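You operate a simulated robot arm through the tools that you are given. There is no shell and no other tool.

Carry out the task below with a simulated robot arm. There is one attempt and no reset: what you move stays moved.

Task
Dust under the white basket and slide it back with the duster inside.
Fine: slide the basket aside first, without lifting it. What is to be rubbed or washed off counts as gone when no trace of it is left.

Only the result counts: the job must be done as asked and must still hold three seconds after the hand-in. Knocking over, shifting, dropping, spilling or breaking anything else fails it.

Robot
A 6-joint arm with a two-finger parallel gripper, fixed in place. Base frame: the origin is at the foot of the arm, x ahead of it, y to its left, z up; the work surface is at about z = 0.75. Units: m, degrees, N and s.
With the tool pointing down near the work surface it reaches from about 0.26 to 0.68 m from the base axis. Its first joint turns from -166.0 to 166.0 degrees. Payload 1.57 kg.
The TCP is the grasp point between the finger pads, 0.03 m short of the fingertips. In the tool frame z runs along the fingers and y along their closing line. The gripper opens to 0.11 m. The fingers are 0.024 m wide and 0.012 m thick; the gripper's body (0.048 by 0.112 m) begins 0.078 m behind the TCP.
Orientation is told as [roll, pitch, yaw] about the base's x, y, z axes, in that order, counted from this pose: with the fingers straight down and closing along the base's y, the tool's x points along the base's -x, its y along +y and its z along -z.

Tools
- The arm moves only by the tool nudge_tool. Its argument "targets" is one flat list of numbers, 7 for each row, row after row: the shift along the base's x, y, z in m, then the turn, a rotation vector about the base's x, y, z in degrees, then the finger opening in m, from 0 to 0.11. In form: [x, y, z, rx, ry, rz, grip, x, y, z, rx, ry, rz, grip, ...]. A call has 1 to 20 rows; each row is the pose to reach, as a shift and turn from the pose commanded when the call began. A row lasts 0.2 s, in which the tool goes at most 0.05 m and 8.6 degrees; a call with a longer step from one row to the next is refused whole, and so is a gripper value outside its range. Where a pose cannot be reached the arm comes as near as it can. A force on the tool above 40 N (or 10 N above the force at the start of the call, whichever is more), or a blocked arm, ends the call early, and 0.2 s more pass. The fingers move at their own pace (about 0.108 m/s each) and stop on an object; they squeeze with about 22 N. The grip force told is the motor's: it shows also when the fingers shut on nothing. Time passes only in rows, and 0.2 s behind the last, so rows that repeat a pose let the fingers close. The reply holds the time, the measured pose of the TCP, the force on the tool along the base axes, the opening and the grip force, in the units named above and with some noise, with the torque about the TCP (base axes, N m) and any sound that the robot's microphone picked up, and new pictures: "show" is both (left out), scene, wrist or none.
- Cameras (640 x 400 px; columns grow to the right, rows downward): "scene" is fixed at [0.0524, 0.6525, 1.5123]; the picture's right is [-0.92, -0.39, 0.00], its down [-0.21, 0.49, -0.84] and it looks along [0.33, -0.78, -0.53] (base axes); focal length 362 px, centre (320, 200). "wrist" rides on the gripper at [0.07, 0.016, -0.141] in the tool frame; the picture's right is [-0.23, 0.97, 0.00], its down [-0.85, -0.20, -0.48] and it looks along [-0.47, -0.11, 0.88] (tool axes); focal length 222 px, centre (320, 200).
- lift_body(by): slides the trunk up (or, below 0, down) by that many m; the arm rides with it, the base frame stays. It gives what a move gives, with no picture.
- locate(camera, pixels): for up to 12 pixels [column, row] of the newest picture of that camera ("zoom" is the newest enlarged one), the place [x, y, z] in the base frame of the surface seen there, good to about 0.003 m. It takes no simulated time.
- enlarge(camera, box): a new picture of the part [left, top, right, bottom] of that camera's present view, enlarged. It takes no simulated time.
- job_done(): hands the job in; it is judged then, once.

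Leave the gripper open and the arm clear of the work at the hand-in unless told otherwise.

The tools are called after ">>>" as a command line: name --argument value ..., lists and objects as JSON in quotes. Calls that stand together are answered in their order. nudge_tool: Moves the arm, as the interface text tells. Its arguments: {"type":"object","properties":{"targets":{"type":"array","items":{"type":"number"}},"show":{"type":"string","enum":["both","scene","wrist","none"]}},"required":["targets"]} The other tools are called the same way: lift_body (by) slides the trunk up or down; locate (camera, pixels) gives the place of the surface under pixels of a picture; enlarge (camera, box) takes an enlarged picture of a part of a camera's view; job_done () hands the job in.

At the start:

```text
t: 0.0
position: [0.5054, -0.1924, 1.0272]
tcp_rot: [0.0, -0.1, -0.1]
ft_force: [-0.4, -0.3, -0.3]
ft_torque: [0.01, 0.01, -0.01]
opening: 0.1101
grip_force: 0.1
trunk travel left (down, up): [-0.175, 0.415]
```

scene: 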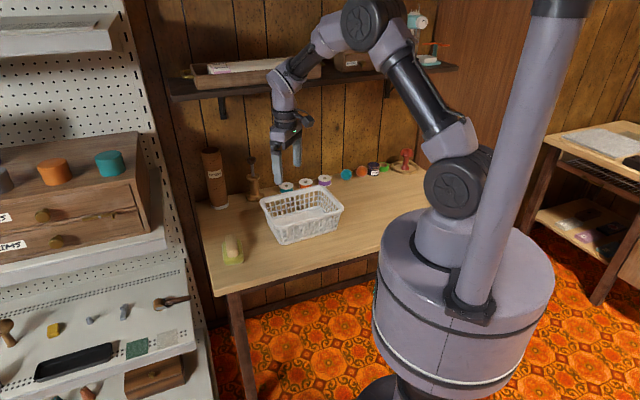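
wrist: 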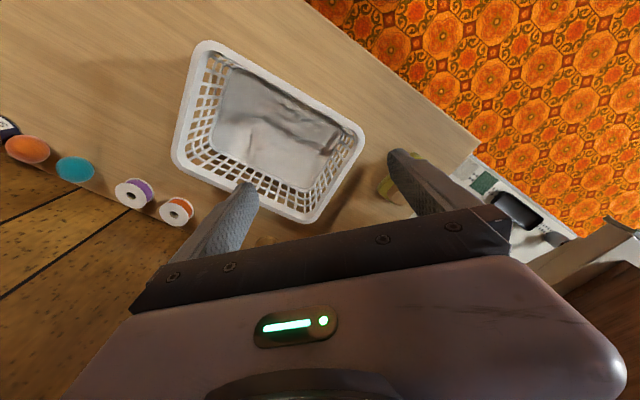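

I see a white basket on the table around scene pixel (302,213), holding something grey, and a yellow-green object with a handle at (232,250) that may be the duster. I'll enlarge both areas before moving.

>>> enlarge --camera "scene" --box '[200, 140, 360, 280]'

>>> enlarge --camera "wrist" --box '[160, 20, 480, 240]'

```text
2.86 times, centred on (280, 210) of scene
```

zoom: 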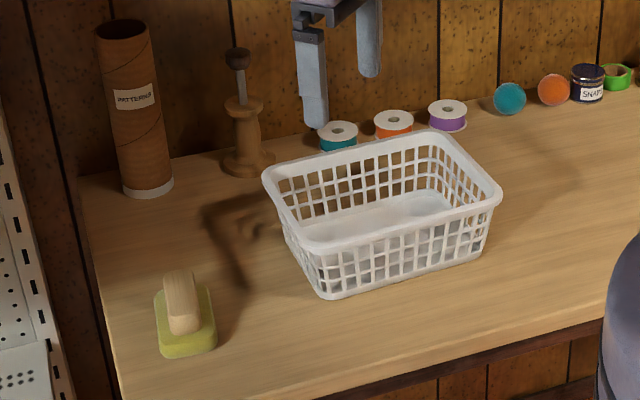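

```text
1.82 times, centred on (320, 130) of wrist
```

zoom: 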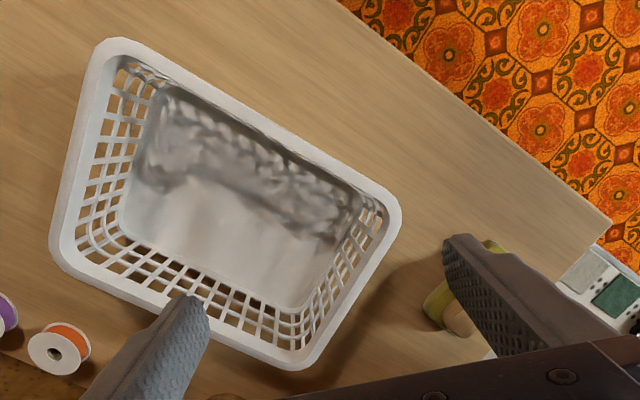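

The duster looks like the yellow-green felt block with a wooden grip. I'll measure the basket rim and base, the duster, and the nearby objects.

>>> locate --camera "scene" --pixels '[[263, 203], [322, 188], [341, 207], [280, 228], [282, 243], [337, 230], [231, 237], [233, 254], [225, 262], [241, 261], [240, 242], [305, 215]]'

>>> enlarge --camera "scene" --box '[200, 210, 280, 260]'

```text
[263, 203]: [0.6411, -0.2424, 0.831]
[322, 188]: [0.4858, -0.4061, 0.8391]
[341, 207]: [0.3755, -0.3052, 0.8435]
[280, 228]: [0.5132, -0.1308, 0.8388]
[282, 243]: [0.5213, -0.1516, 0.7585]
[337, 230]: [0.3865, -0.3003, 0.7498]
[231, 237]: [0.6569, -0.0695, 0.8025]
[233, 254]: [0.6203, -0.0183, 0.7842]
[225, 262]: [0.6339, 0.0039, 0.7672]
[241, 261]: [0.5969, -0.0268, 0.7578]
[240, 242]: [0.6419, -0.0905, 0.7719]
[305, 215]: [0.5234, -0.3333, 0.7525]
```

```text
8.00 times, centred on (240, 235) of scene
```

zoom: 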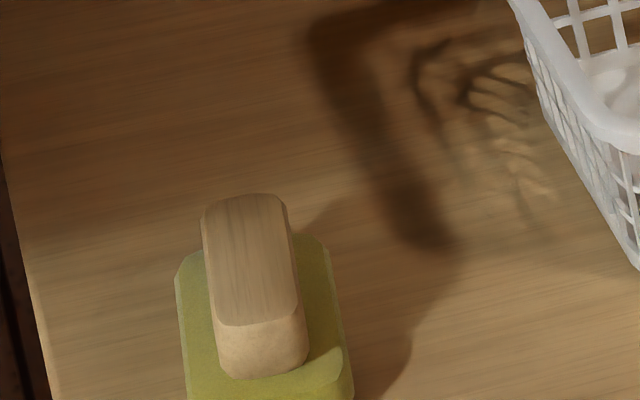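

The basket is about 0.22 × 0.16 m with its rim near z = 0.84, and its long axis is turned about 50° from x. Next I'll measure the table edges, the spools and other loose objects, and the free area, to choose where to slide it.

>>> locate --camera "scene" --pixels '[[213, 290], [376, 250], [198, 210], [360, 215], [380, 195], [330, 255], [287, 189], [306, 186], [325, 183], [347, 175], [254, 198], [218, 207]]'

>>> locate --camera "wrist" --pixels '[[204, 45], [362, 135], [310, 218], [178, 165], [240, 100], [290, 130], [260, 160], [400, 180], [385, 185], [412, 155], [474, 138], [310, 10]]'

>>> enlarge --camera "scene" --box '[320, 130, 460, 220]'

```text
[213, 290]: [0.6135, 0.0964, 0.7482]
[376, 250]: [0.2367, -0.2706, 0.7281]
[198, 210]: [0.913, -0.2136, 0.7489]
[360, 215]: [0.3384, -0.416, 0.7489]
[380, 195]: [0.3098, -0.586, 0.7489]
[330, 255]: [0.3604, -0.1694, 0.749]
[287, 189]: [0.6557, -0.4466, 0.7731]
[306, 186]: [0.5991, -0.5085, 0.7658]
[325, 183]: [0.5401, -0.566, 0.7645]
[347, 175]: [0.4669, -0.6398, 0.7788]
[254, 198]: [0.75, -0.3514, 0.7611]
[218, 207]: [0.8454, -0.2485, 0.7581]
```

```text
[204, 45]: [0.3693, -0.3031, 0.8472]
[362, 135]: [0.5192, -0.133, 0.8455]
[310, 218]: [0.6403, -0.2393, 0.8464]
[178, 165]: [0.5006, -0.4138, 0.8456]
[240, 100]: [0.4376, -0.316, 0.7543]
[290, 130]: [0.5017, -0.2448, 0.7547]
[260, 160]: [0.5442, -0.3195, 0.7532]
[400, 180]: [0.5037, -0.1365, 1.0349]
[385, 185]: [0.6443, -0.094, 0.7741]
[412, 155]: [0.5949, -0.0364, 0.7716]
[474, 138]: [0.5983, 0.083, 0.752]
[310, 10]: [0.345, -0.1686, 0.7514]
```

```text
4.44 times, centred on (390, 175) of scene
```

zoom: 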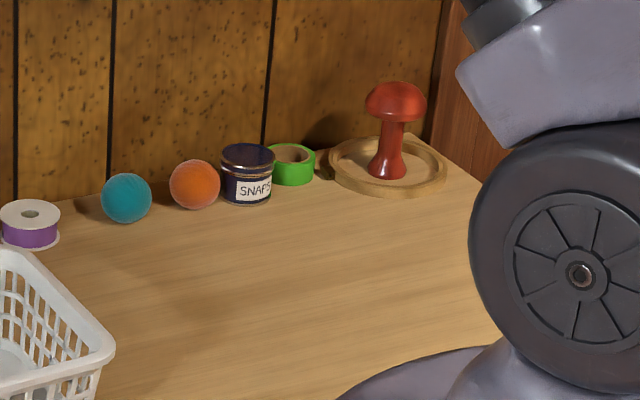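

The basket's rim corners are about (0.641,-0.241), (0.500,-0.410), (0.372,-0.304) and (0.516,-0.131), so its centre is near (0.507,-0.271). The table to its right in the picture is free, toward (-0.64,-0.77). I'll move above the middle of the right short wall, about (0.436,-0.357), and turn the fingers to close across that wall.

>>> nudge_tool --targets '[-0.0115, -0.0275, -0.0158, 0, 0, -6.67, 0.11, -0.023, -0.055, -0.0317, 0, 0, -13.33, 0.11, -0.0345, -0.0825, -0.0475, 0, 0, -20, 0.1, -0.046, -0.11, -0.0633, 0, 0, -26.67, 0.09, -0.0575, -0.1375, -0.0792, 0, 0, -33.33, 0.08, -0.069, -0.165, -0.095, 0, 0, -40, 0.07, -0.069, -0.165, -0.095, 0, 0, -40, 0.07]'

```text
t: 1.6
position: [0.4358, -0.3575, 0.9346]
tcp_rot: [0.0, -0.1, -40.1]
ft_force: [0.0, -0.4, -1.3]
ft_torque: [-0.03, -0.01, 0.03]
opening: 0.0701
grip_force: 0.1
trunk travel left (down, up): [-0.175, 0.415]
```

scene: 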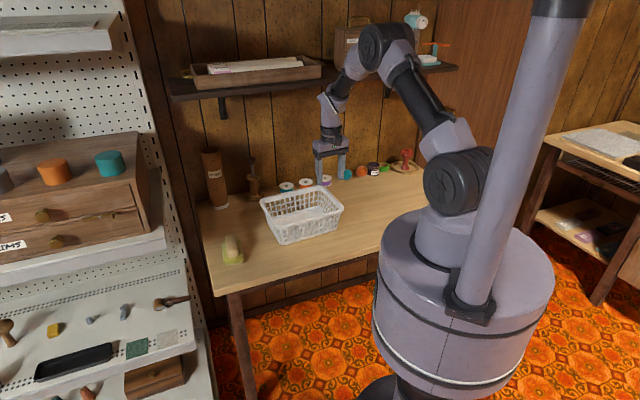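
wrist: 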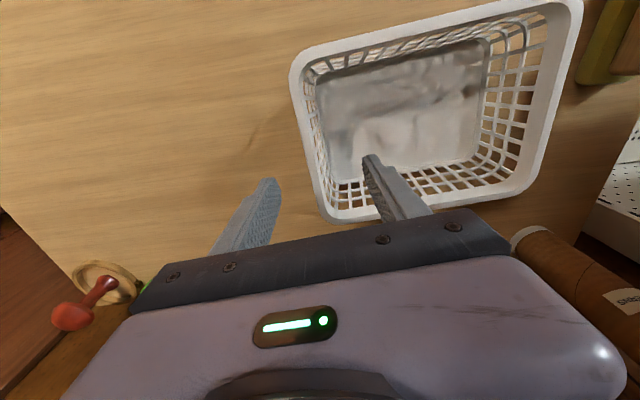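

The fingers are over the right short wall. I'll measure that wall's rim in the wrist picture, with corners near (295,60) and (328,215), to check alignment before descending.

>>> locate --camera "wrist" --pixels '[[297, 70], [303, 100], [309, 130], [316, 160], [323, 190], [330, 216], [500, 8], [578, 12], [520, 190], [315, 100], [322, 140], [400, 100]]'

>>> enlarge --camera "wrist" --box '[280, 30, 500, 230]'

```text
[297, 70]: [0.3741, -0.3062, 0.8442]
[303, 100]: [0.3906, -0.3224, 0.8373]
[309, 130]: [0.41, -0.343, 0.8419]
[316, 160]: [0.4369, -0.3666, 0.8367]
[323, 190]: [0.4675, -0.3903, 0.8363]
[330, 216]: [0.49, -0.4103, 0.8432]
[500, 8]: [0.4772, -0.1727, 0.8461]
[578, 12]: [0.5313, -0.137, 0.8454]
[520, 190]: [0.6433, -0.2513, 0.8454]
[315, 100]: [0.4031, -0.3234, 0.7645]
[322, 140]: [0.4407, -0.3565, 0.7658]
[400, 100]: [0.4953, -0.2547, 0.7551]
```

```text
2.00 times, centred on (390, 130) of wrist
```

zoom: 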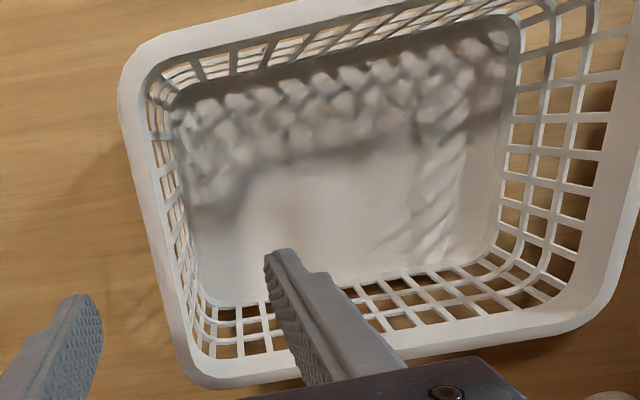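

The wall is centred between the fingers: rim centre is about (0.437,-0.358) and the tool is at (0.436,-0.3575). I'll go straight down so the pads straddle the rim, then check the force before closing.

>>> nudge_tool --targets '[0, 0, -0.035, 0, 0, 0, 0.07, 0, 0, -0.07, 0, 0, 0, 0.07, 0, 0, -0.1, 0, 0, 0, 0.07, 0, 0, -0.105, 0, 0, 0, 0.07]'

```text
t: 2.6
position: [0.4353, -0.3576, 0.8278]
tcp_rot: [0.0, 0.0, -40.0]
ft_force: [-0.7, 0.2, 0.4]
ft_torque: [-0.01, -0.02, 0.03]
opening: 0.0702
grip_force: 0.1
trunk travel left (down, up): [-0.175, 0.415]
```

scene: 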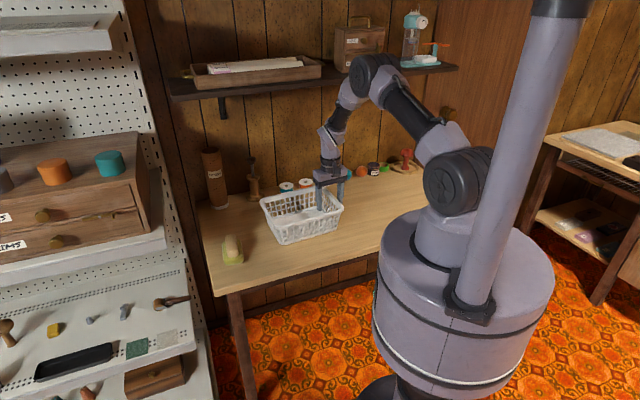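
wrist: 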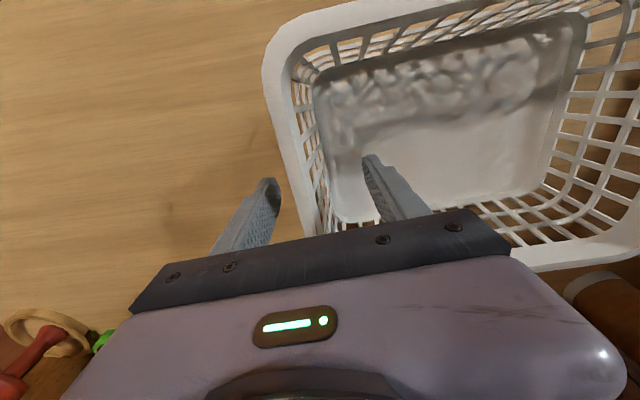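

The fingers are on either side of the rim with no contact force. I'll close on the rim now.

>>> nudge_tool --targets '[0, 0, 0, 0, 0, 0, 0.04, 0, 0, 0, 0, 0, 0, 0.02, 0, 0, 0, 0, 0, 0, 0.0, 0, 0, 0, 0, 0, 0, 0.0]'

```text
t: 3.6
position: [0.4352, -0.358, 0.8285]
tcp_rot: [0.0, -0.1, -40.1]
ft_force: [1.9, 0.0, 4.0]
ft_torque: [0.9, -0.47, -0.4]
opening: 0.0153
grip_force: 21.7
trunk travel left (down, up): [-0.175, 0.415]
```

scene: 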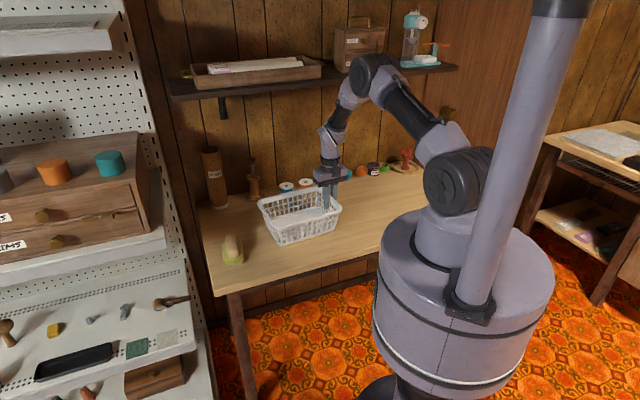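
wrist: 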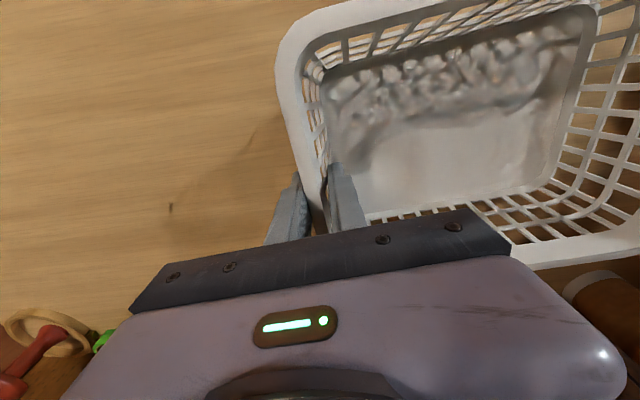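

The grip holds at 0.0153 m opening and 21.7 N, but there is about 1 N·m of torque, which could tilt the basket. I'll check the far rim and base heights.

>>> enlarge --camera "scene" --box '[240, 170, 360, 250]'

>>> locate --camera "scene" --pixels '[[260, 201], [278, 228], [340, 207], [280, 243], [334, 232], [300, 222]]'

>>> locate --camera "wrist" --pixels '[[285, 40], [290, 90], [300, 140], [560, 258], [420, 160], [540, 120], [400, 100], [600, 10]]'

```text
5.00 times, centred on (300, 210) of scene
```

zoom: 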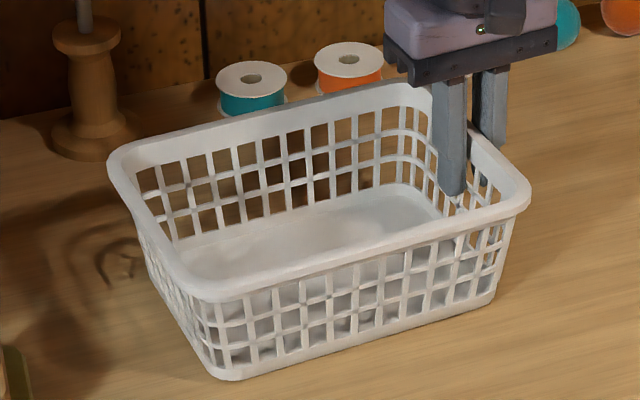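

```text
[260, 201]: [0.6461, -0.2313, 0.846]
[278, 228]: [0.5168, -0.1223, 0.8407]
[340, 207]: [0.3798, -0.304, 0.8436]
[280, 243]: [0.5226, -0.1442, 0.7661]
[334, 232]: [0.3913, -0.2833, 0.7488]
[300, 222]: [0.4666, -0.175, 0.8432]
```

```text
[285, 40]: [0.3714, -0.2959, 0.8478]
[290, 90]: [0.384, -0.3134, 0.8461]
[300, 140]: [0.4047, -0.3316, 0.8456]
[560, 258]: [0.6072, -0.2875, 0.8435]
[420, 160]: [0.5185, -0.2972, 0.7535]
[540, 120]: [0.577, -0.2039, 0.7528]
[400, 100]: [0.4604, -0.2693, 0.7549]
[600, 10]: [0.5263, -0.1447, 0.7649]
```

There is no tilt: the rim stays near 0.845 and the floor near 0.754 along its length. I'll start with a short 6 cm slide toward the free side (−0.64,−0.77), at constant height, to check the force.

>>> nudge_tool --targets '[-0.0064, -0.0077, 0, 0, 0, 0, 0, -0.0128, -0.0154, 0, 0, 0, 0, 0, -0.0192, -0.0231, 0, 0, 0, 0, 0, -0.0256, -0.0308, 0, 0, 0, 0, 0, -0.032, -0.0385, 0, 0, 0, 0, 0, -0.0384, -0.0462, 0, 0, 0, 0, 0]'

```text
t: 5.0
position: [0.3975, -0.4043, 0.827]
tcp_rot: [0.0, -0.1, -40.0]
ft_force: [0.4, 1.2, 5.1]
ft_torque: [0.83, -0.64, -0.15]
opening: 0.0152
grip_force: 21.8
trunk travel left (down, up): [-0.175, 0.415]
```

scene: 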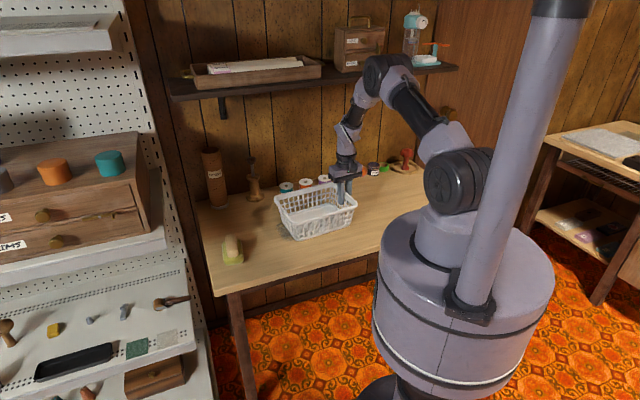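
wrist: 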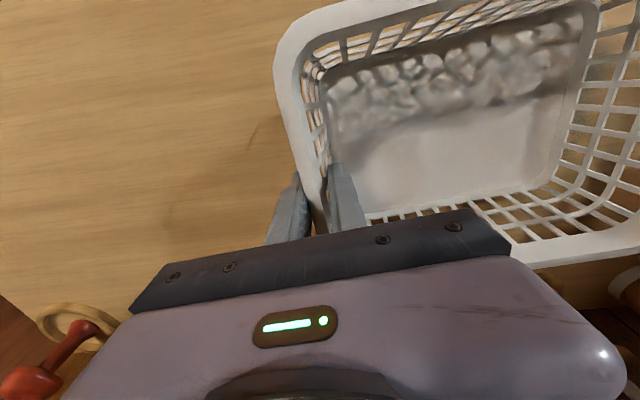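

The basket slides flat and a dark dusty patch is appearing near (285,232). Before going further, I'll check how close the shelf and items on it come to the arm's elbow.

>>> locate --camera "scene" --pixels '[[180, 97], [320, 82], [456, 68], [382, 45], [400, 90], [355, 125], [345, 155], [415, 50], [440, 55], [395, 168], [375, 168], [360, 172]]'

>>> enlarge --camera "scene" --box '[240, 160, 400, 260]'

```text
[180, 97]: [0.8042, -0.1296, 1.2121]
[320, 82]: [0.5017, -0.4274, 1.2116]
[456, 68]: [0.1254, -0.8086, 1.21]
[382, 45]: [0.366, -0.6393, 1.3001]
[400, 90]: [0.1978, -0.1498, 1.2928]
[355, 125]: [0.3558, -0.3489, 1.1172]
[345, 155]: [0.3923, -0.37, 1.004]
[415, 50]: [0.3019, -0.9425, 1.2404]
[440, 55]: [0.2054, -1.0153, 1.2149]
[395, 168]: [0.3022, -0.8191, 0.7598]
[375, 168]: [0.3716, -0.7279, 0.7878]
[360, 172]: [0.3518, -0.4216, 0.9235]
```

```text
4.00 times, centred on (320, 210) of scene
```

zoom: 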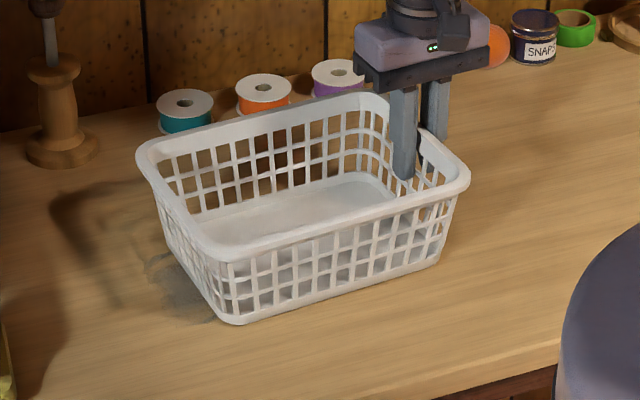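

The shelf front at z 1.21 stays about 0.66 m out, and a slide parallel to the wall keeps the arm clear of it. I'll confirm the table continues under the destination.

>>> locate --camera "scene" --pixels '[[385, 225], [395, 210], [405, 195], [410, 185], [375, 235], [405, 168], [420, 180]]'

```text
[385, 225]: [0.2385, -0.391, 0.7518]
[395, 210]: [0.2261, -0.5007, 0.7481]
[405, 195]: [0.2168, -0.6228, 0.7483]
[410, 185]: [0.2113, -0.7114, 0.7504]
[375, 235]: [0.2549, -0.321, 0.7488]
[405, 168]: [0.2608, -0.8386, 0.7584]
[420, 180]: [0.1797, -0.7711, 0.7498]
```

The table continues well past the destination. I'll slide the basket another 20 cm parallel to the wall.

>>> nudge_tool --targets '[-0.0118, -0.0118, 0, 0, 0, 0, 0, -0.0236, -0.0236, 0, 0, 0, 0, 0, -0.0354, -0.0354, 0, 0, 0, 0, 0, -0.0471, -0.0471, 0, 0, 0, 0, 0, -0.0589, -0.0589, 0, 0, 0, 0, 0, -0.0707, -0.0707, 0, 0, 0, 0, 0, -0.0825, -0.0825, 0, 0, 0, 0, 0, -0.0943, -0.0943, 0, 0, 0, 0, 0, -0.1061, -0.1061, 0, 0, 0, 0, 0, -0.1179, -0.1179, 0, 0, 0, 0, 0, -0.1296, -0.1296, 0, 0, 0, 0, 0, -0.1414, -0.1414, 0, 0, 0, 0, 0]'

```text
t: 7.6
position: [0.2561, -0.5451, 0.8274]
tcp_rot: [0.0, 0.0, -40.0]
ft_force: [2.1, 3.3, 14.3]
ft_torque: [0.71, -0.88, -0.02]
opening: 0.0151
grip_force: 21.7
trunk travel left (down, up): [-0.175, 0.415]
```

scene: 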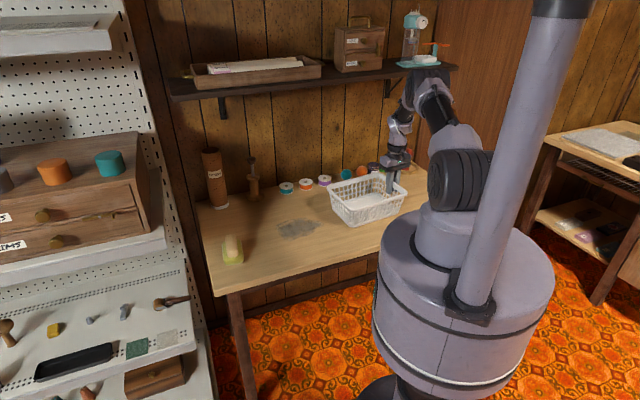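
wrist: 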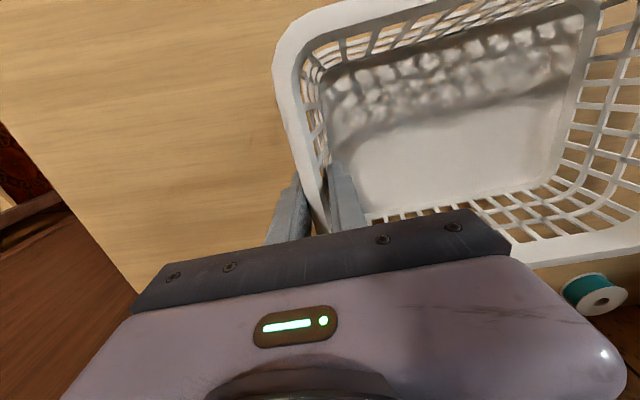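

The basket is clear and the grey dust patch shows at about (297,228). I'll open the fingers in place, then rise straight up.

>>> nudge_tool --targets '[0, 0, 0, 0, 0, 0, 0.04, 0, 0, 0, 0, 0, 0, 0.07, 0, 0, 0, 0, 0, 0, 0.07, 0, 0, 0.04, 0, 0, 0, 0.07, 0, 0, 0.08, 0, 0, 0, 0.07, 0, 0, 0.11, 0, 0, 0, 0.07]'

```text
t: 9.0
position: [0.2563, -0.5461, 0.9381]
tcp_rot: [-0.1, 0.0, -40.0]
ft_force: [-0.2, -0.5, 0.7]
ft_torque: [-0.01, 0.04, 0.0]
opening: 0.0701
grip_force: 0.0
trunk travel left (down, up): [-0.175, 0.415]
```

scene: 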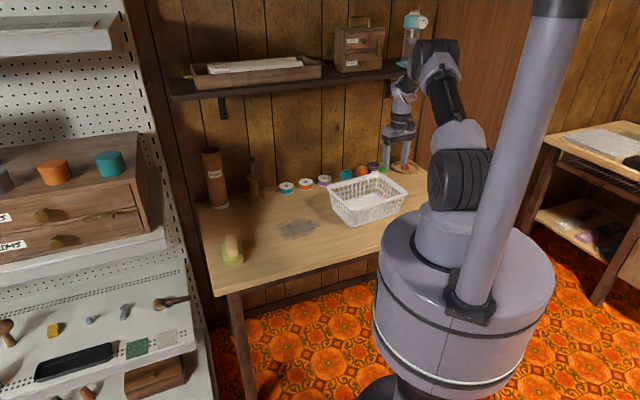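
wrist: 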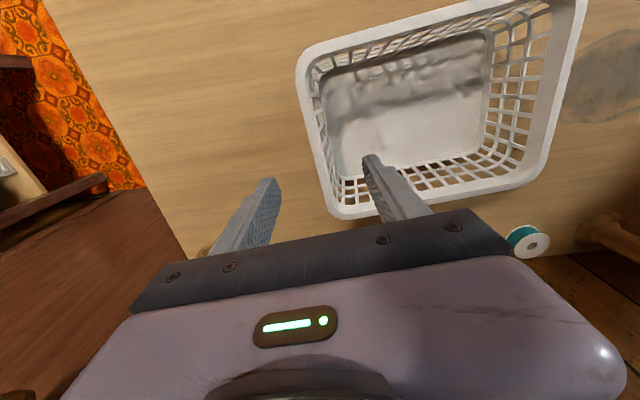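

The fingers are free of the rim. I'll enlarge the dust patch and the duster, and measure the patch's extents.

>>> locate --camera "scene" --pixels '[[277, 225], [297, 219], [318, 224], [312, 234], [296, 239], [280, 235], [297, 228], [331, 195], [407, 192], [350, 226], [388, 175]]'

>>> enlarge --camera "scene" --box '[210, 200, 330, 275]'

```text
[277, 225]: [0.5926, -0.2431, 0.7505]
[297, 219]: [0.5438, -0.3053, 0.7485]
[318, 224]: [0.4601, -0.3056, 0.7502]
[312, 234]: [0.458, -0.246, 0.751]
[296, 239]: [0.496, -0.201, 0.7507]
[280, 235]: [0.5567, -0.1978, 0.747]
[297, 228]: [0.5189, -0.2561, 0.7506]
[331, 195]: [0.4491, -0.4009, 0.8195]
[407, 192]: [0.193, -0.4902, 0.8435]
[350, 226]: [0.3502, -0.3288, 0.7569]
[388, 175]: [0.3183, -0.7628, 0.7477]
```

```text
5.33 times, centred on (270, 238) of scene
```

zoom: 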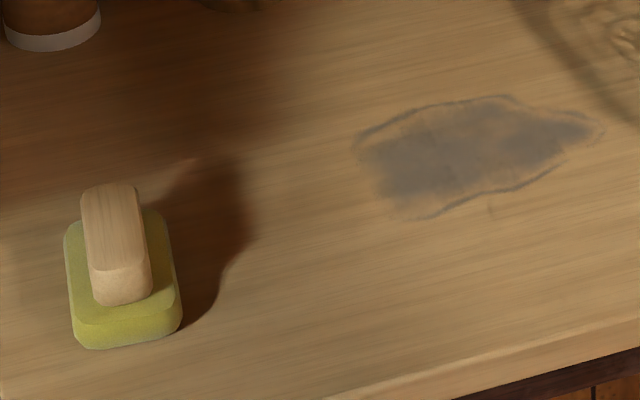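

Next I'll measure the dust boundary and the duster's pad and grip in the zoom picture.

>>> locate --camera "zoom" --pixels '[[356, 150], [420, 118], [500, 96], [603, 130], [540, 178], [430, 217], [380, 195], [108, 190], [120, 262], [88, 262], [148, 258], [136, 192]]'

>>> locate --camera "zoom" --pixels '[[70, 240], [85, 325], [178, 295], [152, 215], [84, 200], [165, 260], [80, 285], [120, 298], [125, 325], [85, 345]]'

```text
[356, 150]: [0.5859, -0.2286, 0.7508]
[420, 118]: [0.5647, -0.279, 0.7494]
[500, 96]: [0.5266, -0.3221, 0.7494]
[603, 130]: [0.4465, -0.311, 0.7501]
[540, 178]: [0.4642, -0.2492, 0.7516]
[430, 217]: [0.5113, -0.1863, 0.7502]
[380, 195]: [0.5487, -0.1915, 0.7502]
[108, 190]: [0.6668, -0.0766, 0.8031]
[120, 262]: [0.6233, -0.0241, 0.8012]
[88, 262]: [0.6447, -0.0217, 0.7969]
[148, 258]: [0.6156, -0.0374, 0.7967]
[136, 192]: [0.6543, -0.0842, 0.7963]
```

```text
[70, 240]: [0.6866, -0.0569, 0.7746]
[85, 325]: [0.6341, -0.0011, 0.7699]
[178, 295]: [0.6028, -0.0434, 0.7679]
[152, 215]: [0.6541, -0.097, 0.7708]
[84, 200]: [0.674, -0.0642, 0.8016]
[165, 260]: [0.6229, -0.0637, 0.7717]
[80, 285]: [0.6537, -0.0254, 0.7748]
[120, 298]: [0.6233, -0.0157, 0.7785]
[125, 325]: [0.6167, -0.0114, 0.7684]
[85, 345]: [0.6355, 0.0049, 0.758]
```

The duster's grip centre is about (0.645,-0.050) with its top at z 0.80. Its long axis is at about -46.5°, and its pad is about 0.085 × 0.06 m with its top at z 0.772. I'll move above it at safe height and turn the fingers to close across the grip.

>>> nudge_tool --targets '[0.0259, 0.0331, 0.005, 0, 0, -0.43, 0.07, 0.0519, 0.0663, 0.005, 0, 0, -0.87, 0.07, 0.0778, 0.0994, 0.005, 0, 0, -1.3, 0.07, 0.1037, 0.1325, 0.005, 0, 0, -1.73, 0.07, 0.1297, 0.1657, 0.005, 0, 0, -2.17, 0.07, 0.1556, 0.1988, 0.005, 0, 0, -2.6, 0.07, 0.1815, 0.2319, 0.005, 0, 0, -3.03, 0.07, 0.2075, 0.2651, 0.005, 0, 0, -3.47, 0.07, 0.2334, 0.2982, 0.003, 0, 0, -3.9, 0.07, 0.2593, 0.3313, 0.0, 0, 0, -4.33, 0.07, 0.2853, 0.3645, -0.005, 0, 0, -4.77, 0.07, 0.3112, 0.3976, -0.01, 0, 0, -5.2, 0.07, 0.3371, 0.4307, -0.015, 0, 0, -5.63, 0.07, 0.3631, 0.4639, -0.02, 0, 0, -6.07, 0.07, 0.389, 0.496, -0.02, 0, 0, -6.5, 0.07, 0.389, 0.496, -0.02, 0, 0, -6.5, 0.07]'

```text
t: 12.4
position: [0.6461, -0.0487, 0.9184]
tcp_rot: [-0.1, 0.0, -46.5]
ft_force: [-0.9, -1.0, -0.3]
ft_torque: [0.01, -0.02, -0.01]
opening: 0.07
grip_force: 0.0
trunk travel left (down, up): [-0.175, 0.415]
```

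scene: 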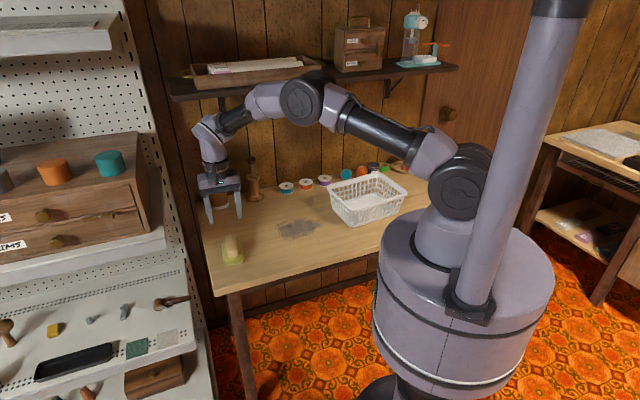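
wrist: 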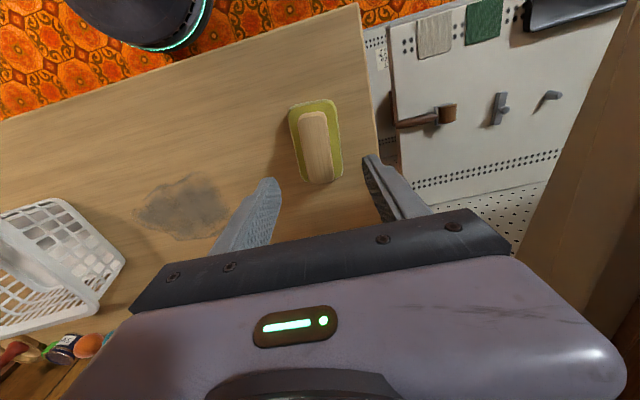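

From above, the duster's wooden grip runs from about (313,113) to (320,182) in the wrist picture. I'll measure it for a precise grasp.

>>> enlarge --camera "wrist" --box '[250, 80, 400, 190]'

>>> locate --camera "wrist" --pixels '[[303, 118], [324, 116], [309, 178], [331, 176], [313, 114], [320, 179], [316, 145], [292, 110], [334, 102], [300, 175], [341, 170]]'

```text
3.64 times, centred on (325, 135) of wrist
```

zoom: 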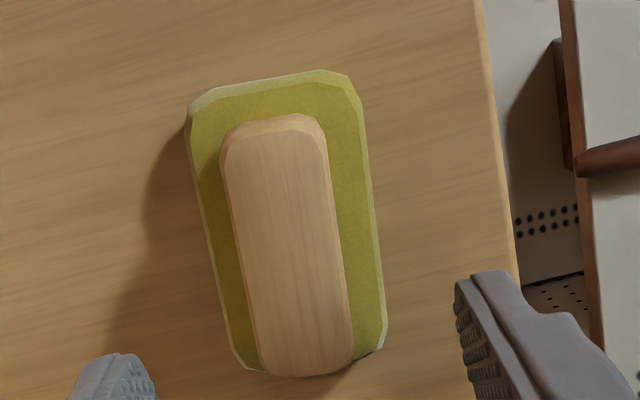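

```text
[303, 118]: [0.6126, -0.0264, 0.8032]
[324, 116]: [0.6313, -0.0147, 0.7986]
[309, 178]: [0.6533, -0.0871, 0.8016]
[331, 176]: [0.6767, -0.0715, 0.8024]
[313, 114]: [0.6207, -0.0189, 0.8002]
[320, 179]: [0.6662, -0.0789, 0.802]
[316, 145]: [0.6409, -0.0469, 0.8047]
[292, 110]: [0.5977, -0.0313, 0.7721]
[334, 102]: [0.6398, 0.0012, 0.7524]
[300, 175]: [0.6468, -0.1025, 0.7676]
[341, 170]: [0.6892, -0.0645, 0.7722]
```

The grip centre is (0.6435,-0.050) with its long axis at about -53°. I'll turn 6.5° more and lower until the fingertips are just above the pad, then pause to check.

>>> nudge_tool --targets '[-0.0026, -0.0012, -0.02, 0, 0, -6.5, 0.07, -0.0026, -0.0012, -0.055, 0, 0, -6.5, 0.07, -0.0026, -0.0012, -0.09, 0, 0, -6.5, 0.07, -0.0026, -0.0012, -0.105, 0, 0, -6.5, 0.07, -0.0026, -0.0012, -0.112, 0, 0, -6.5, 0.07, -0.0026, -0.0012, -0.112, 0, 0, -6.5, 0.06]'

```text
t: 13.8
position: [0.6418, -0.0505, 0.8052]
tcp_rot: [0.0, 0.1, -53.0]
ft_force: [-0.4, 0.3, 0.3]
ft_torque: [0.05, -0.01, -0.01]
opening: 0.06
grip_force: 0.0
trunk travel left (down, up): [-0.175, 0.415]
```

scene: 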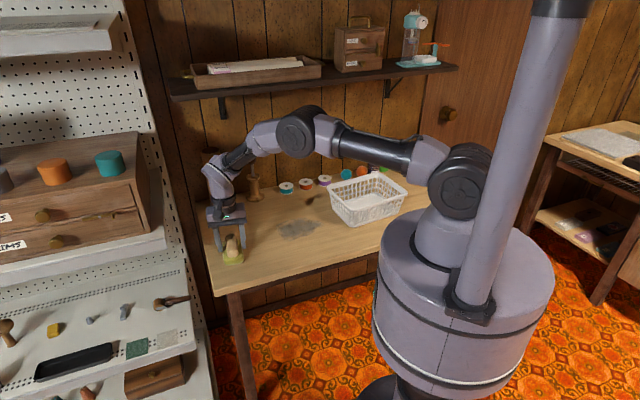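
wrist: 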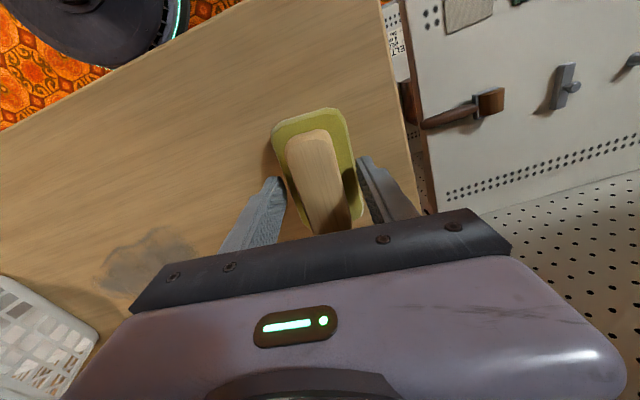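

The fingertips are beside the grip with no contact force. I'll close on it.

>>> nudge_tool --targets '[0, 0, 0, 0, 0, 0, 0.045, 0, 0, 0, 0, 0, 0, 0.03, 0, 0, 0, 0, 0, 0, 0.01, 0, 0, 0, 0, 0, 0, 0.0, 0, 0, 0, 0, 0, 0, 0.0]'

```text
t: 15.0
position: [0.643, -0.051, 0.807]
tcp_rot: [-0.1, -0.1, -53.0]
ft_force: [0.0, -0.8, 0.1]
ft_torque: [0.01, 0.0, 0.0]
opening: 0.0338
grip_force: 22.2
trunk travel left (down, up): [-0.175, 0.415]
```

scene: 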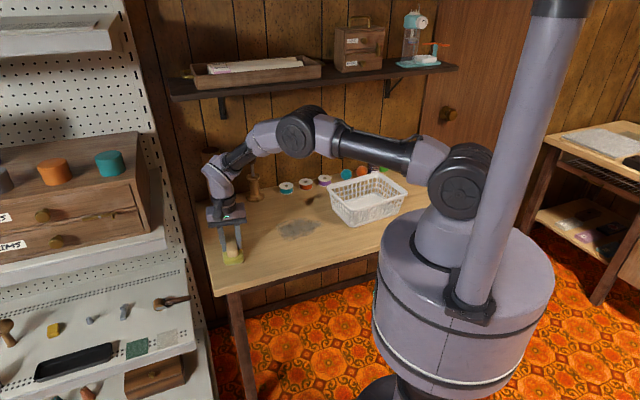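
wrist: 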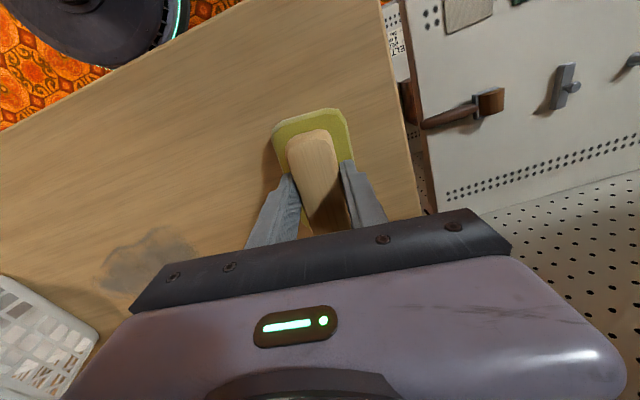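

The grip is held firmly at 0.0338 m and 22 N. I'll lift it 4 cm, carry it to the near end of the dust patch at about (0.575,-0.186), and turn it 13° to lie square with the patch.

>>> nudge_tool --targets '[0, 0, 0.02, 0, 0, 0, 0, 0, 0, 0.04, 0, 0, 0, 0, -0.017, -0.034, 0.04, 0, 0, 3.25, 0, -0.034, -0.0675, 0.04, 0, 0, 6.5, 0, -0.051, -0.101, 0.04, 0, 0, 9.75, 0, -0.068, -0.135, 0.04, 0, 0, 13, 0, -0.068, -0.135, 0.04, 0, 0, 13, 0]'

```text
t: 16.6
position: [0.5758, -0.1847, 0.8456]
tcp_rot: [0.0, 0.0, -40.0]
ft_force: [0.1, -0.3, -0.4]
ft_torque: [0.0, 0.02, -0.02]
opening: 0.0332
grip_force: 22.0
trunk travel left (down, up): [-0.175, 0.415]
```

scene: 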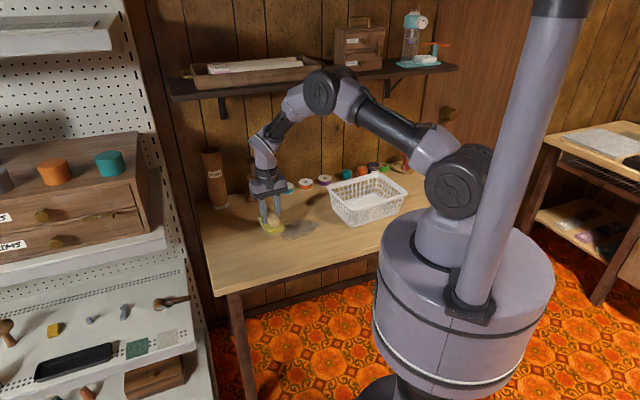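
wrist: 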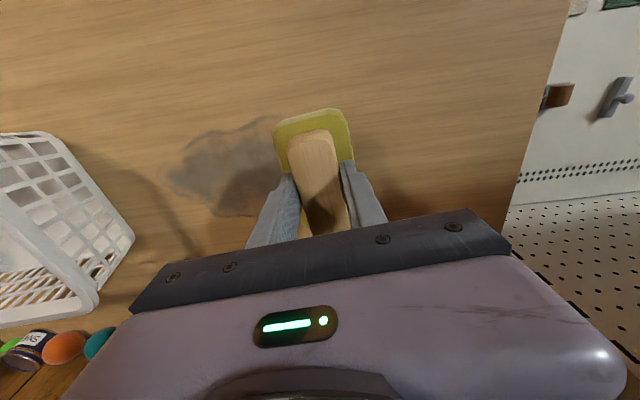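

The duster is held. I'll lower it gently to the table and read the contact force.

>>> nudge_tool --targets '[0, 0, -0.02, 0, 0, 0, 0, 0, 0, -0.034, 0, 0, 0, 0, 0, 0, -0.039, 0, 0, 0, 0, 0, 0, -0.042, 0, 0, 0, 0, 0, 0, -0.042, 0, 0, 0, 0]' --show "none"

```text
t: 17.8
position: [0.5755, -0.1864, 0.8063]
tcp_rot: [0.1, 0.0, -40.0]
ft_force: [1.5, -0.5, 12.1]
ft_torque: [0.15, 0.27, 0.08]
opening: 0.0335
grip_force: 21.6
trunk travel left (down, up): [-0.175, 0.415]
```

It presses with about 12 N, which is a good rubbing pressure. I'll sweep the full length of the patch along the middle, shift sideways, and sweep back along the far side.

>>> nudge_tool --targets '[-0.0152, -0.0182, 0, 0, 0, 0, 0, -0.0304, -0.0365, 0, 0, 0, 0, 0, -0.0456, -0.0547, 0, 0, 0, 0, 0, -0.0608, -0.073, 0, 0, 0, 0, 0, -0.076, -0.0912, 0, 0, 0, 0, 0, -0.0912, -0.1094, 0, 0, 0, 0, 0, -0.1064, -0.1277, 0, 0, 0, 0, 0, -0.1216, -0.1459, 0, 0, 0, 0, 0, -0.1001, -0.1638, 0, 0, 0, 0, 0, -0.0849, -0.1456, 0, 0, 0, 0, 0, -0.0697, -0.1273, 0, 0, 0, 0, 0, -0.0545, -0.1091, 0, 0, 0, 0, 0, -0.0393, -0.0908, 0, 0, 0, 0, 0, -0.0241, -0.0726, 0, 0, 0, 0, 0, -0.0089, -0.0544, 0, 0, 0, 0, 0, 0.0063, -0.0361, 0, 0, 0, 0, 0, 0.0215, -0.0179, 0, 0, 0, 0, 0]'

```text
t: 21.4
position: [0.5955, -0.2061, 0.8062]
tcp_rot: [0.1, 0.0, -40.1]
ft_force: [-5.0, -6.9, 18.8]
ft_torque: [-0.35, 0.05, -0.08]
opening: 0.0333
grip_force: 22.0
trunk travel left (down, up): [-0.175, 0.415]
```

scene: 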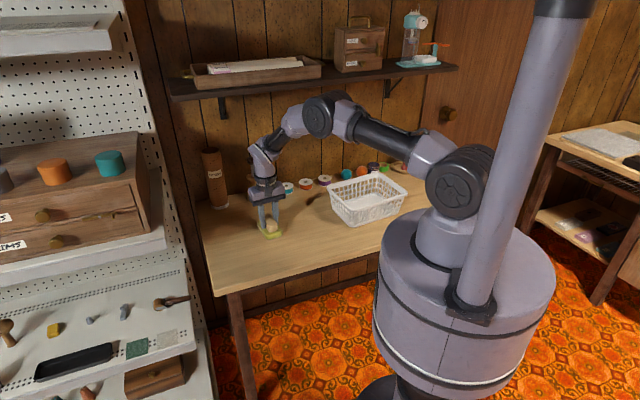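
wrist: 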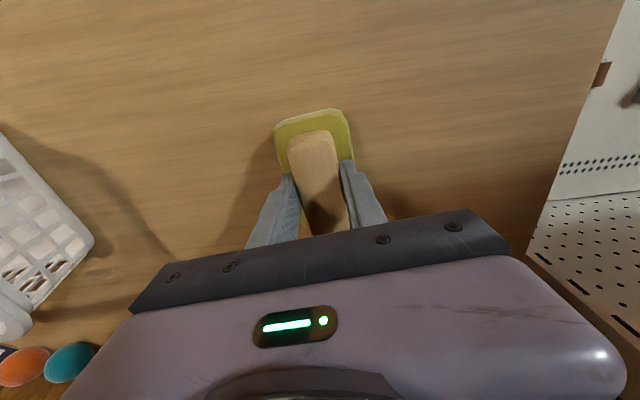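

Most of it is gone. I'll rub the near side of the patch with a third pass, and come back overlapping the middle.

>>> nudge_tool --targets '[-0.0223, 0.0186, 0, 0, 0, 0, 0, -0.0445, 0.0371, 0, 0, 0, 0, 0, -0.0597, 0.0189, 0, 0, 0, 0, 0, -0.0749, 0.0006, 0, 0, 0, 0, 0, -0.0901, -0.0176, 0, 0, 0, 0, 0, -0.1053, -0.0359, 0, 0, 0, 0, 0, -0.1205, -0.0541, 0, 0, 0, 0, 0, -0.1357, -0.0723, 0, 0, 0, 0, 0, -0.1509, -0.0906, 0, 0, 0, 0, 0, -0.1661, -0.1088, 0, 0, 0, 0, 0, -0.1546, -0.1184, 0, 0, 0, 0, 0, -0.1394, -0.1002, 0, 0, 0, 0, 0, -0.1242, -0.0819, 0, 0, 0, 0, 0, -0.109, -0.0637, 0, 0, 0, 0, 0, -0.0938, -0.0454, 0, 0, 0, 0, 0, -0.0786, -0.0272, 0, 0, 0, 0, 0, -0.0634, -0.009, 0, 0, 0, 0, 0, -0.0482, 0.0093, 0, 0, 0, 0, 0, -0.033, 0.0275, 0, 0, 0, 0, 0]'

```text
t: 25.4
position: [0.5603, -0.1765, 0.8039]
tcp_rot: [0.1, 0.0, -40.0]
ft_force: [-5.9, -7.0, 22.3]
ft_torque: [-0.19, 0.33, 0.04]
opening: 0.033
grip_force: 22.1
trunk travel left (down, up): [-0.175, 0.415]
```

scene: 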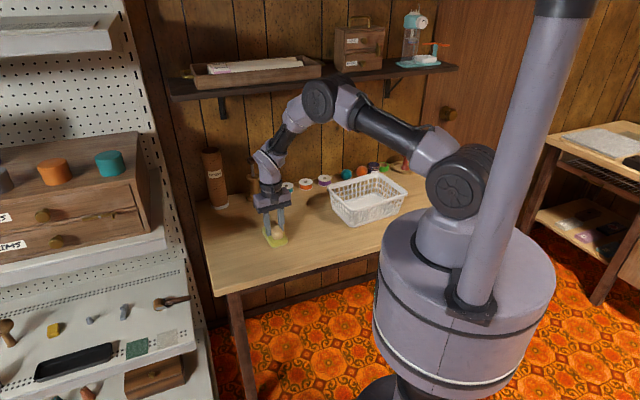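
wrist: 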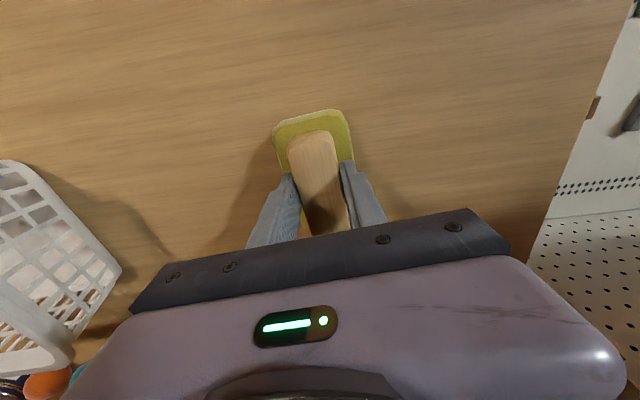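

I see no obvious dust now. I'll enlarge both views to look for faint remnants, bearing in mind that the basket and tool cast shadows there.

>>> enlarge --camera "scene" --box '[250, 200, 346, 260]'

>>> enlarge --camera "wrist" --box '[60, 60, 380, 260]'

```text
6.67 times, centred on (298, 230) of scene
```

zoom: 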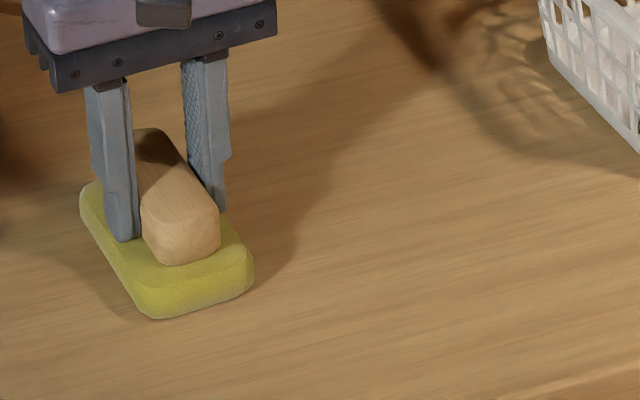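

```text
2.00 times, centred on (220, 160) of wrist
```

zoom: 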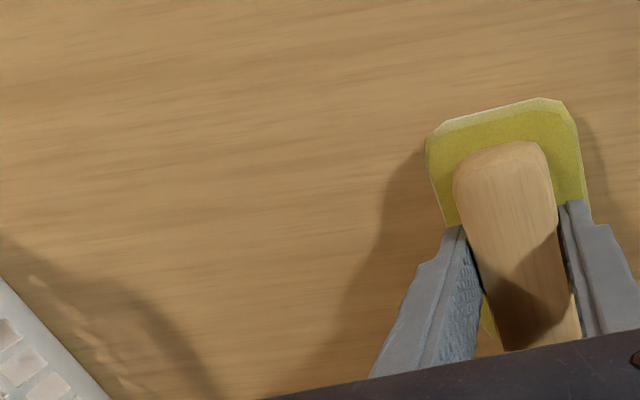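

The visible area looks clean. I'll lift the duster to carrying height (pad bottom above the rim) and check the spot that was hidden beneath it.

>>> nudge_tool --targets '[0, 0, 0.03, 0, 0, 0, 0, 0, 0, 0.07, 0, 0, 0, 0, 0, 0, 0.11, 0, 0, 0, 0, 0.0, 0.0, 0.135, 0, 0, 0, 0, 0.0, 0.0, 0.135, 0, 0, 0, 0]'

>>> enlarge --camera "scene" --box '[250, 200, 346, 260]'

>>> enlarge --camera "wrist" --box '[60, 60, 380, 260]'

```text
t: 26.6
position: [0.5632, -0.1749, 0.9382]
tcp_rot: [0.0, 0.1, -39.9]
ft_force: [-0.3, -0.1, -0.2]
ft_torque: [0.0, 0.02, 0.02]
opening: 0.033
grip_force: 21.6
trunk travel left (down, up): [-0.175, 0.415]
```

scene: 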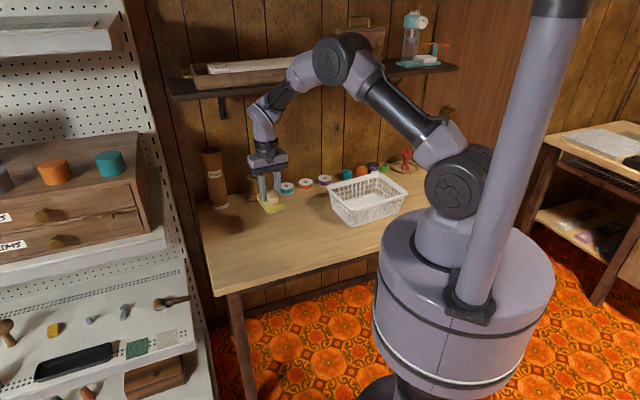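
wrist: 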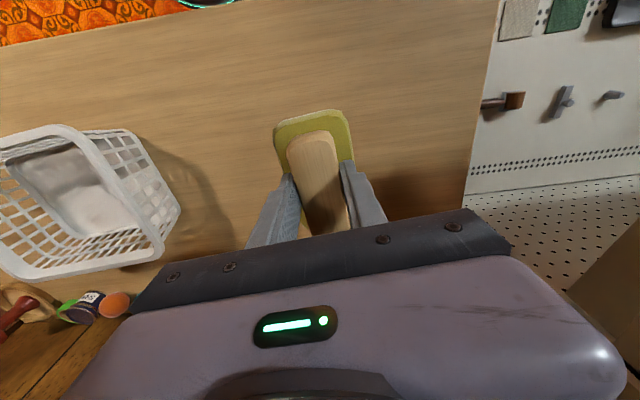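

```text
6.67 times, centred on (298, 230) of scene
```

zoom: 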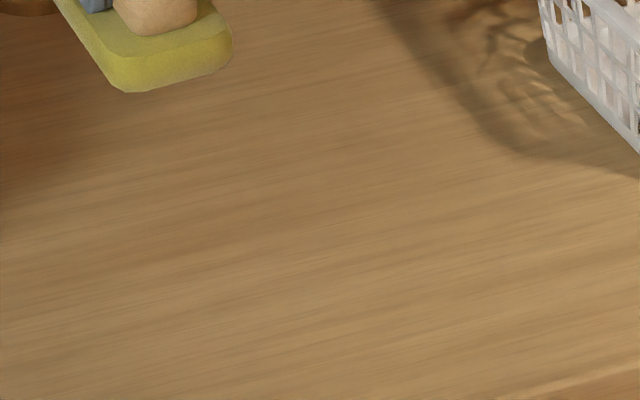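

```text
2.00 times, centred on (220, 160) of wrist
```

zoom: 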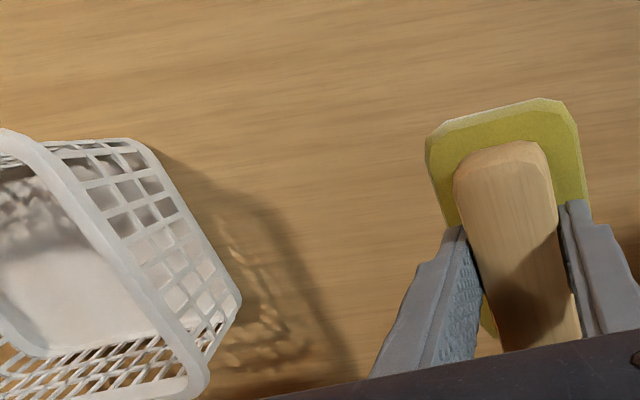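

The dust area is clean. Next I'll measure the basket's present position so I can set the duster on its floor.

>>> enlarge --camera "scene" --box '[310, 155, 430, 235]'

```text
5.00 times, centred on (370, 195) of scene
```

zoom: 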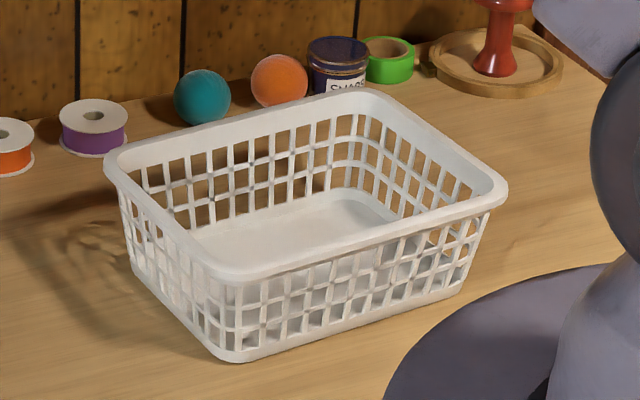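

>>> locate --camera "zoom" --pixels '[[110, 163], [232, 275], [500, 190], [370, 95], [220, 245], [340, 205], [300, 225], [390, 215], [240, 358], [455, 290], [137, 265], [470, 205]]'

```text
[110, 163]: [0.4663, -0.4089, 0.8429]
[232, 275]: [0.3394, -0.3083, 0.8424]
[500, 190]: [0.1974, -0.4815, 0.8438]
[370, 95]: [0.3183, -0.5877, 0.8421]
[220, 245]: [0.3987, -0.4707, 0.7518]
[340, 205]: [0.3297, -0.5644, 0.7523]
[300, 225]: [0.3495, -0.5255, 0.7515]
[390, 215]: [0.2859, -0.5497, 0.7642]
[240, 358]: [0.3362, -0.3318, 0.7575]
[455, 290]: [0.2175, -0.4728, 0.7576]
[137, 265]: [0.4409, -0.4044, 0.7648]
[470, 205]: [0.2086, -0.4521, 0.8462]
```

The basket centre is now about (0.330,-0.447) with its floor at z ≈ 0.752. I'll carry the duster over it at z 0.938, which clears the rim by about 4 cm.

>>> nudge_tool --targets '[-0.0259, -0.03, 0, 0, 0, 0, 0, -0.0519, -0.06, 0, 0, 0, 0, 0, -0.0778, -0.09, 0, 0, 0, 0, 0, -0.1038, -0.12, 0, 0, 0, 0, 0, -0.1297, -0.15, 0, 0, 0, 0, 0, -0.1557, -0.18, 0, 0, 0, 0, 0, -0.1816, -0.21, 0, 0, 0, 0, 0, -0.2076, -0.24, 0, 0, 0, 0, 0, -0.2335, -0.27, 0, 0, 0, 0, 0, -0.2335, -0.27, 0, 0, 0, 0, 0]'

>>> enlarge --camera "scene" --box '[250, 200, 346, 260]'

```text
t: 28.8
position: [0.3305, -0.448, 0.9379]
tcp_rot: [0.0, -0.1, -40.0]
ft_force: [0.4, -0.1, -0.9]
ft_torque: [-0.01, -0.03, 0.01]
opening: 0.0332
grip_force: 22.0
trunk travel left (down, up): [-0.175, 0.415]
```

scene: 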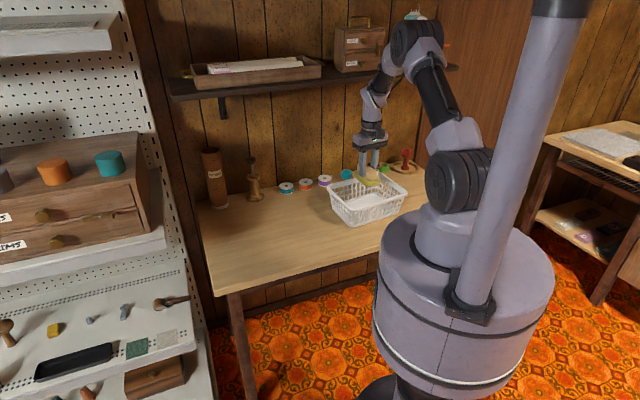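
wrist: 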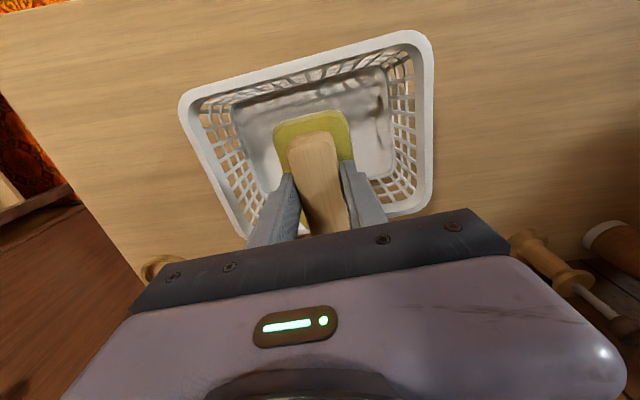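

```text
6.67 times, centred on (298, 230) of scene
```

zoom: 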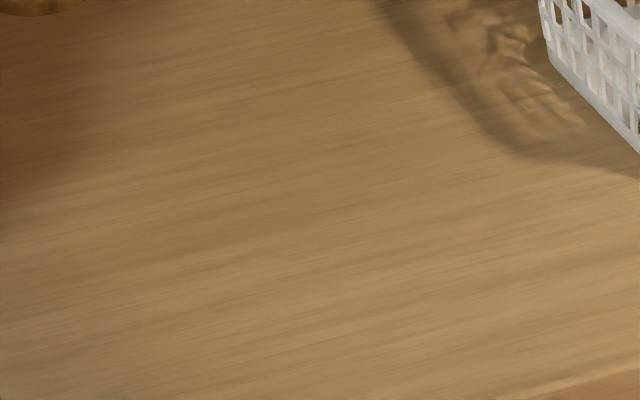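

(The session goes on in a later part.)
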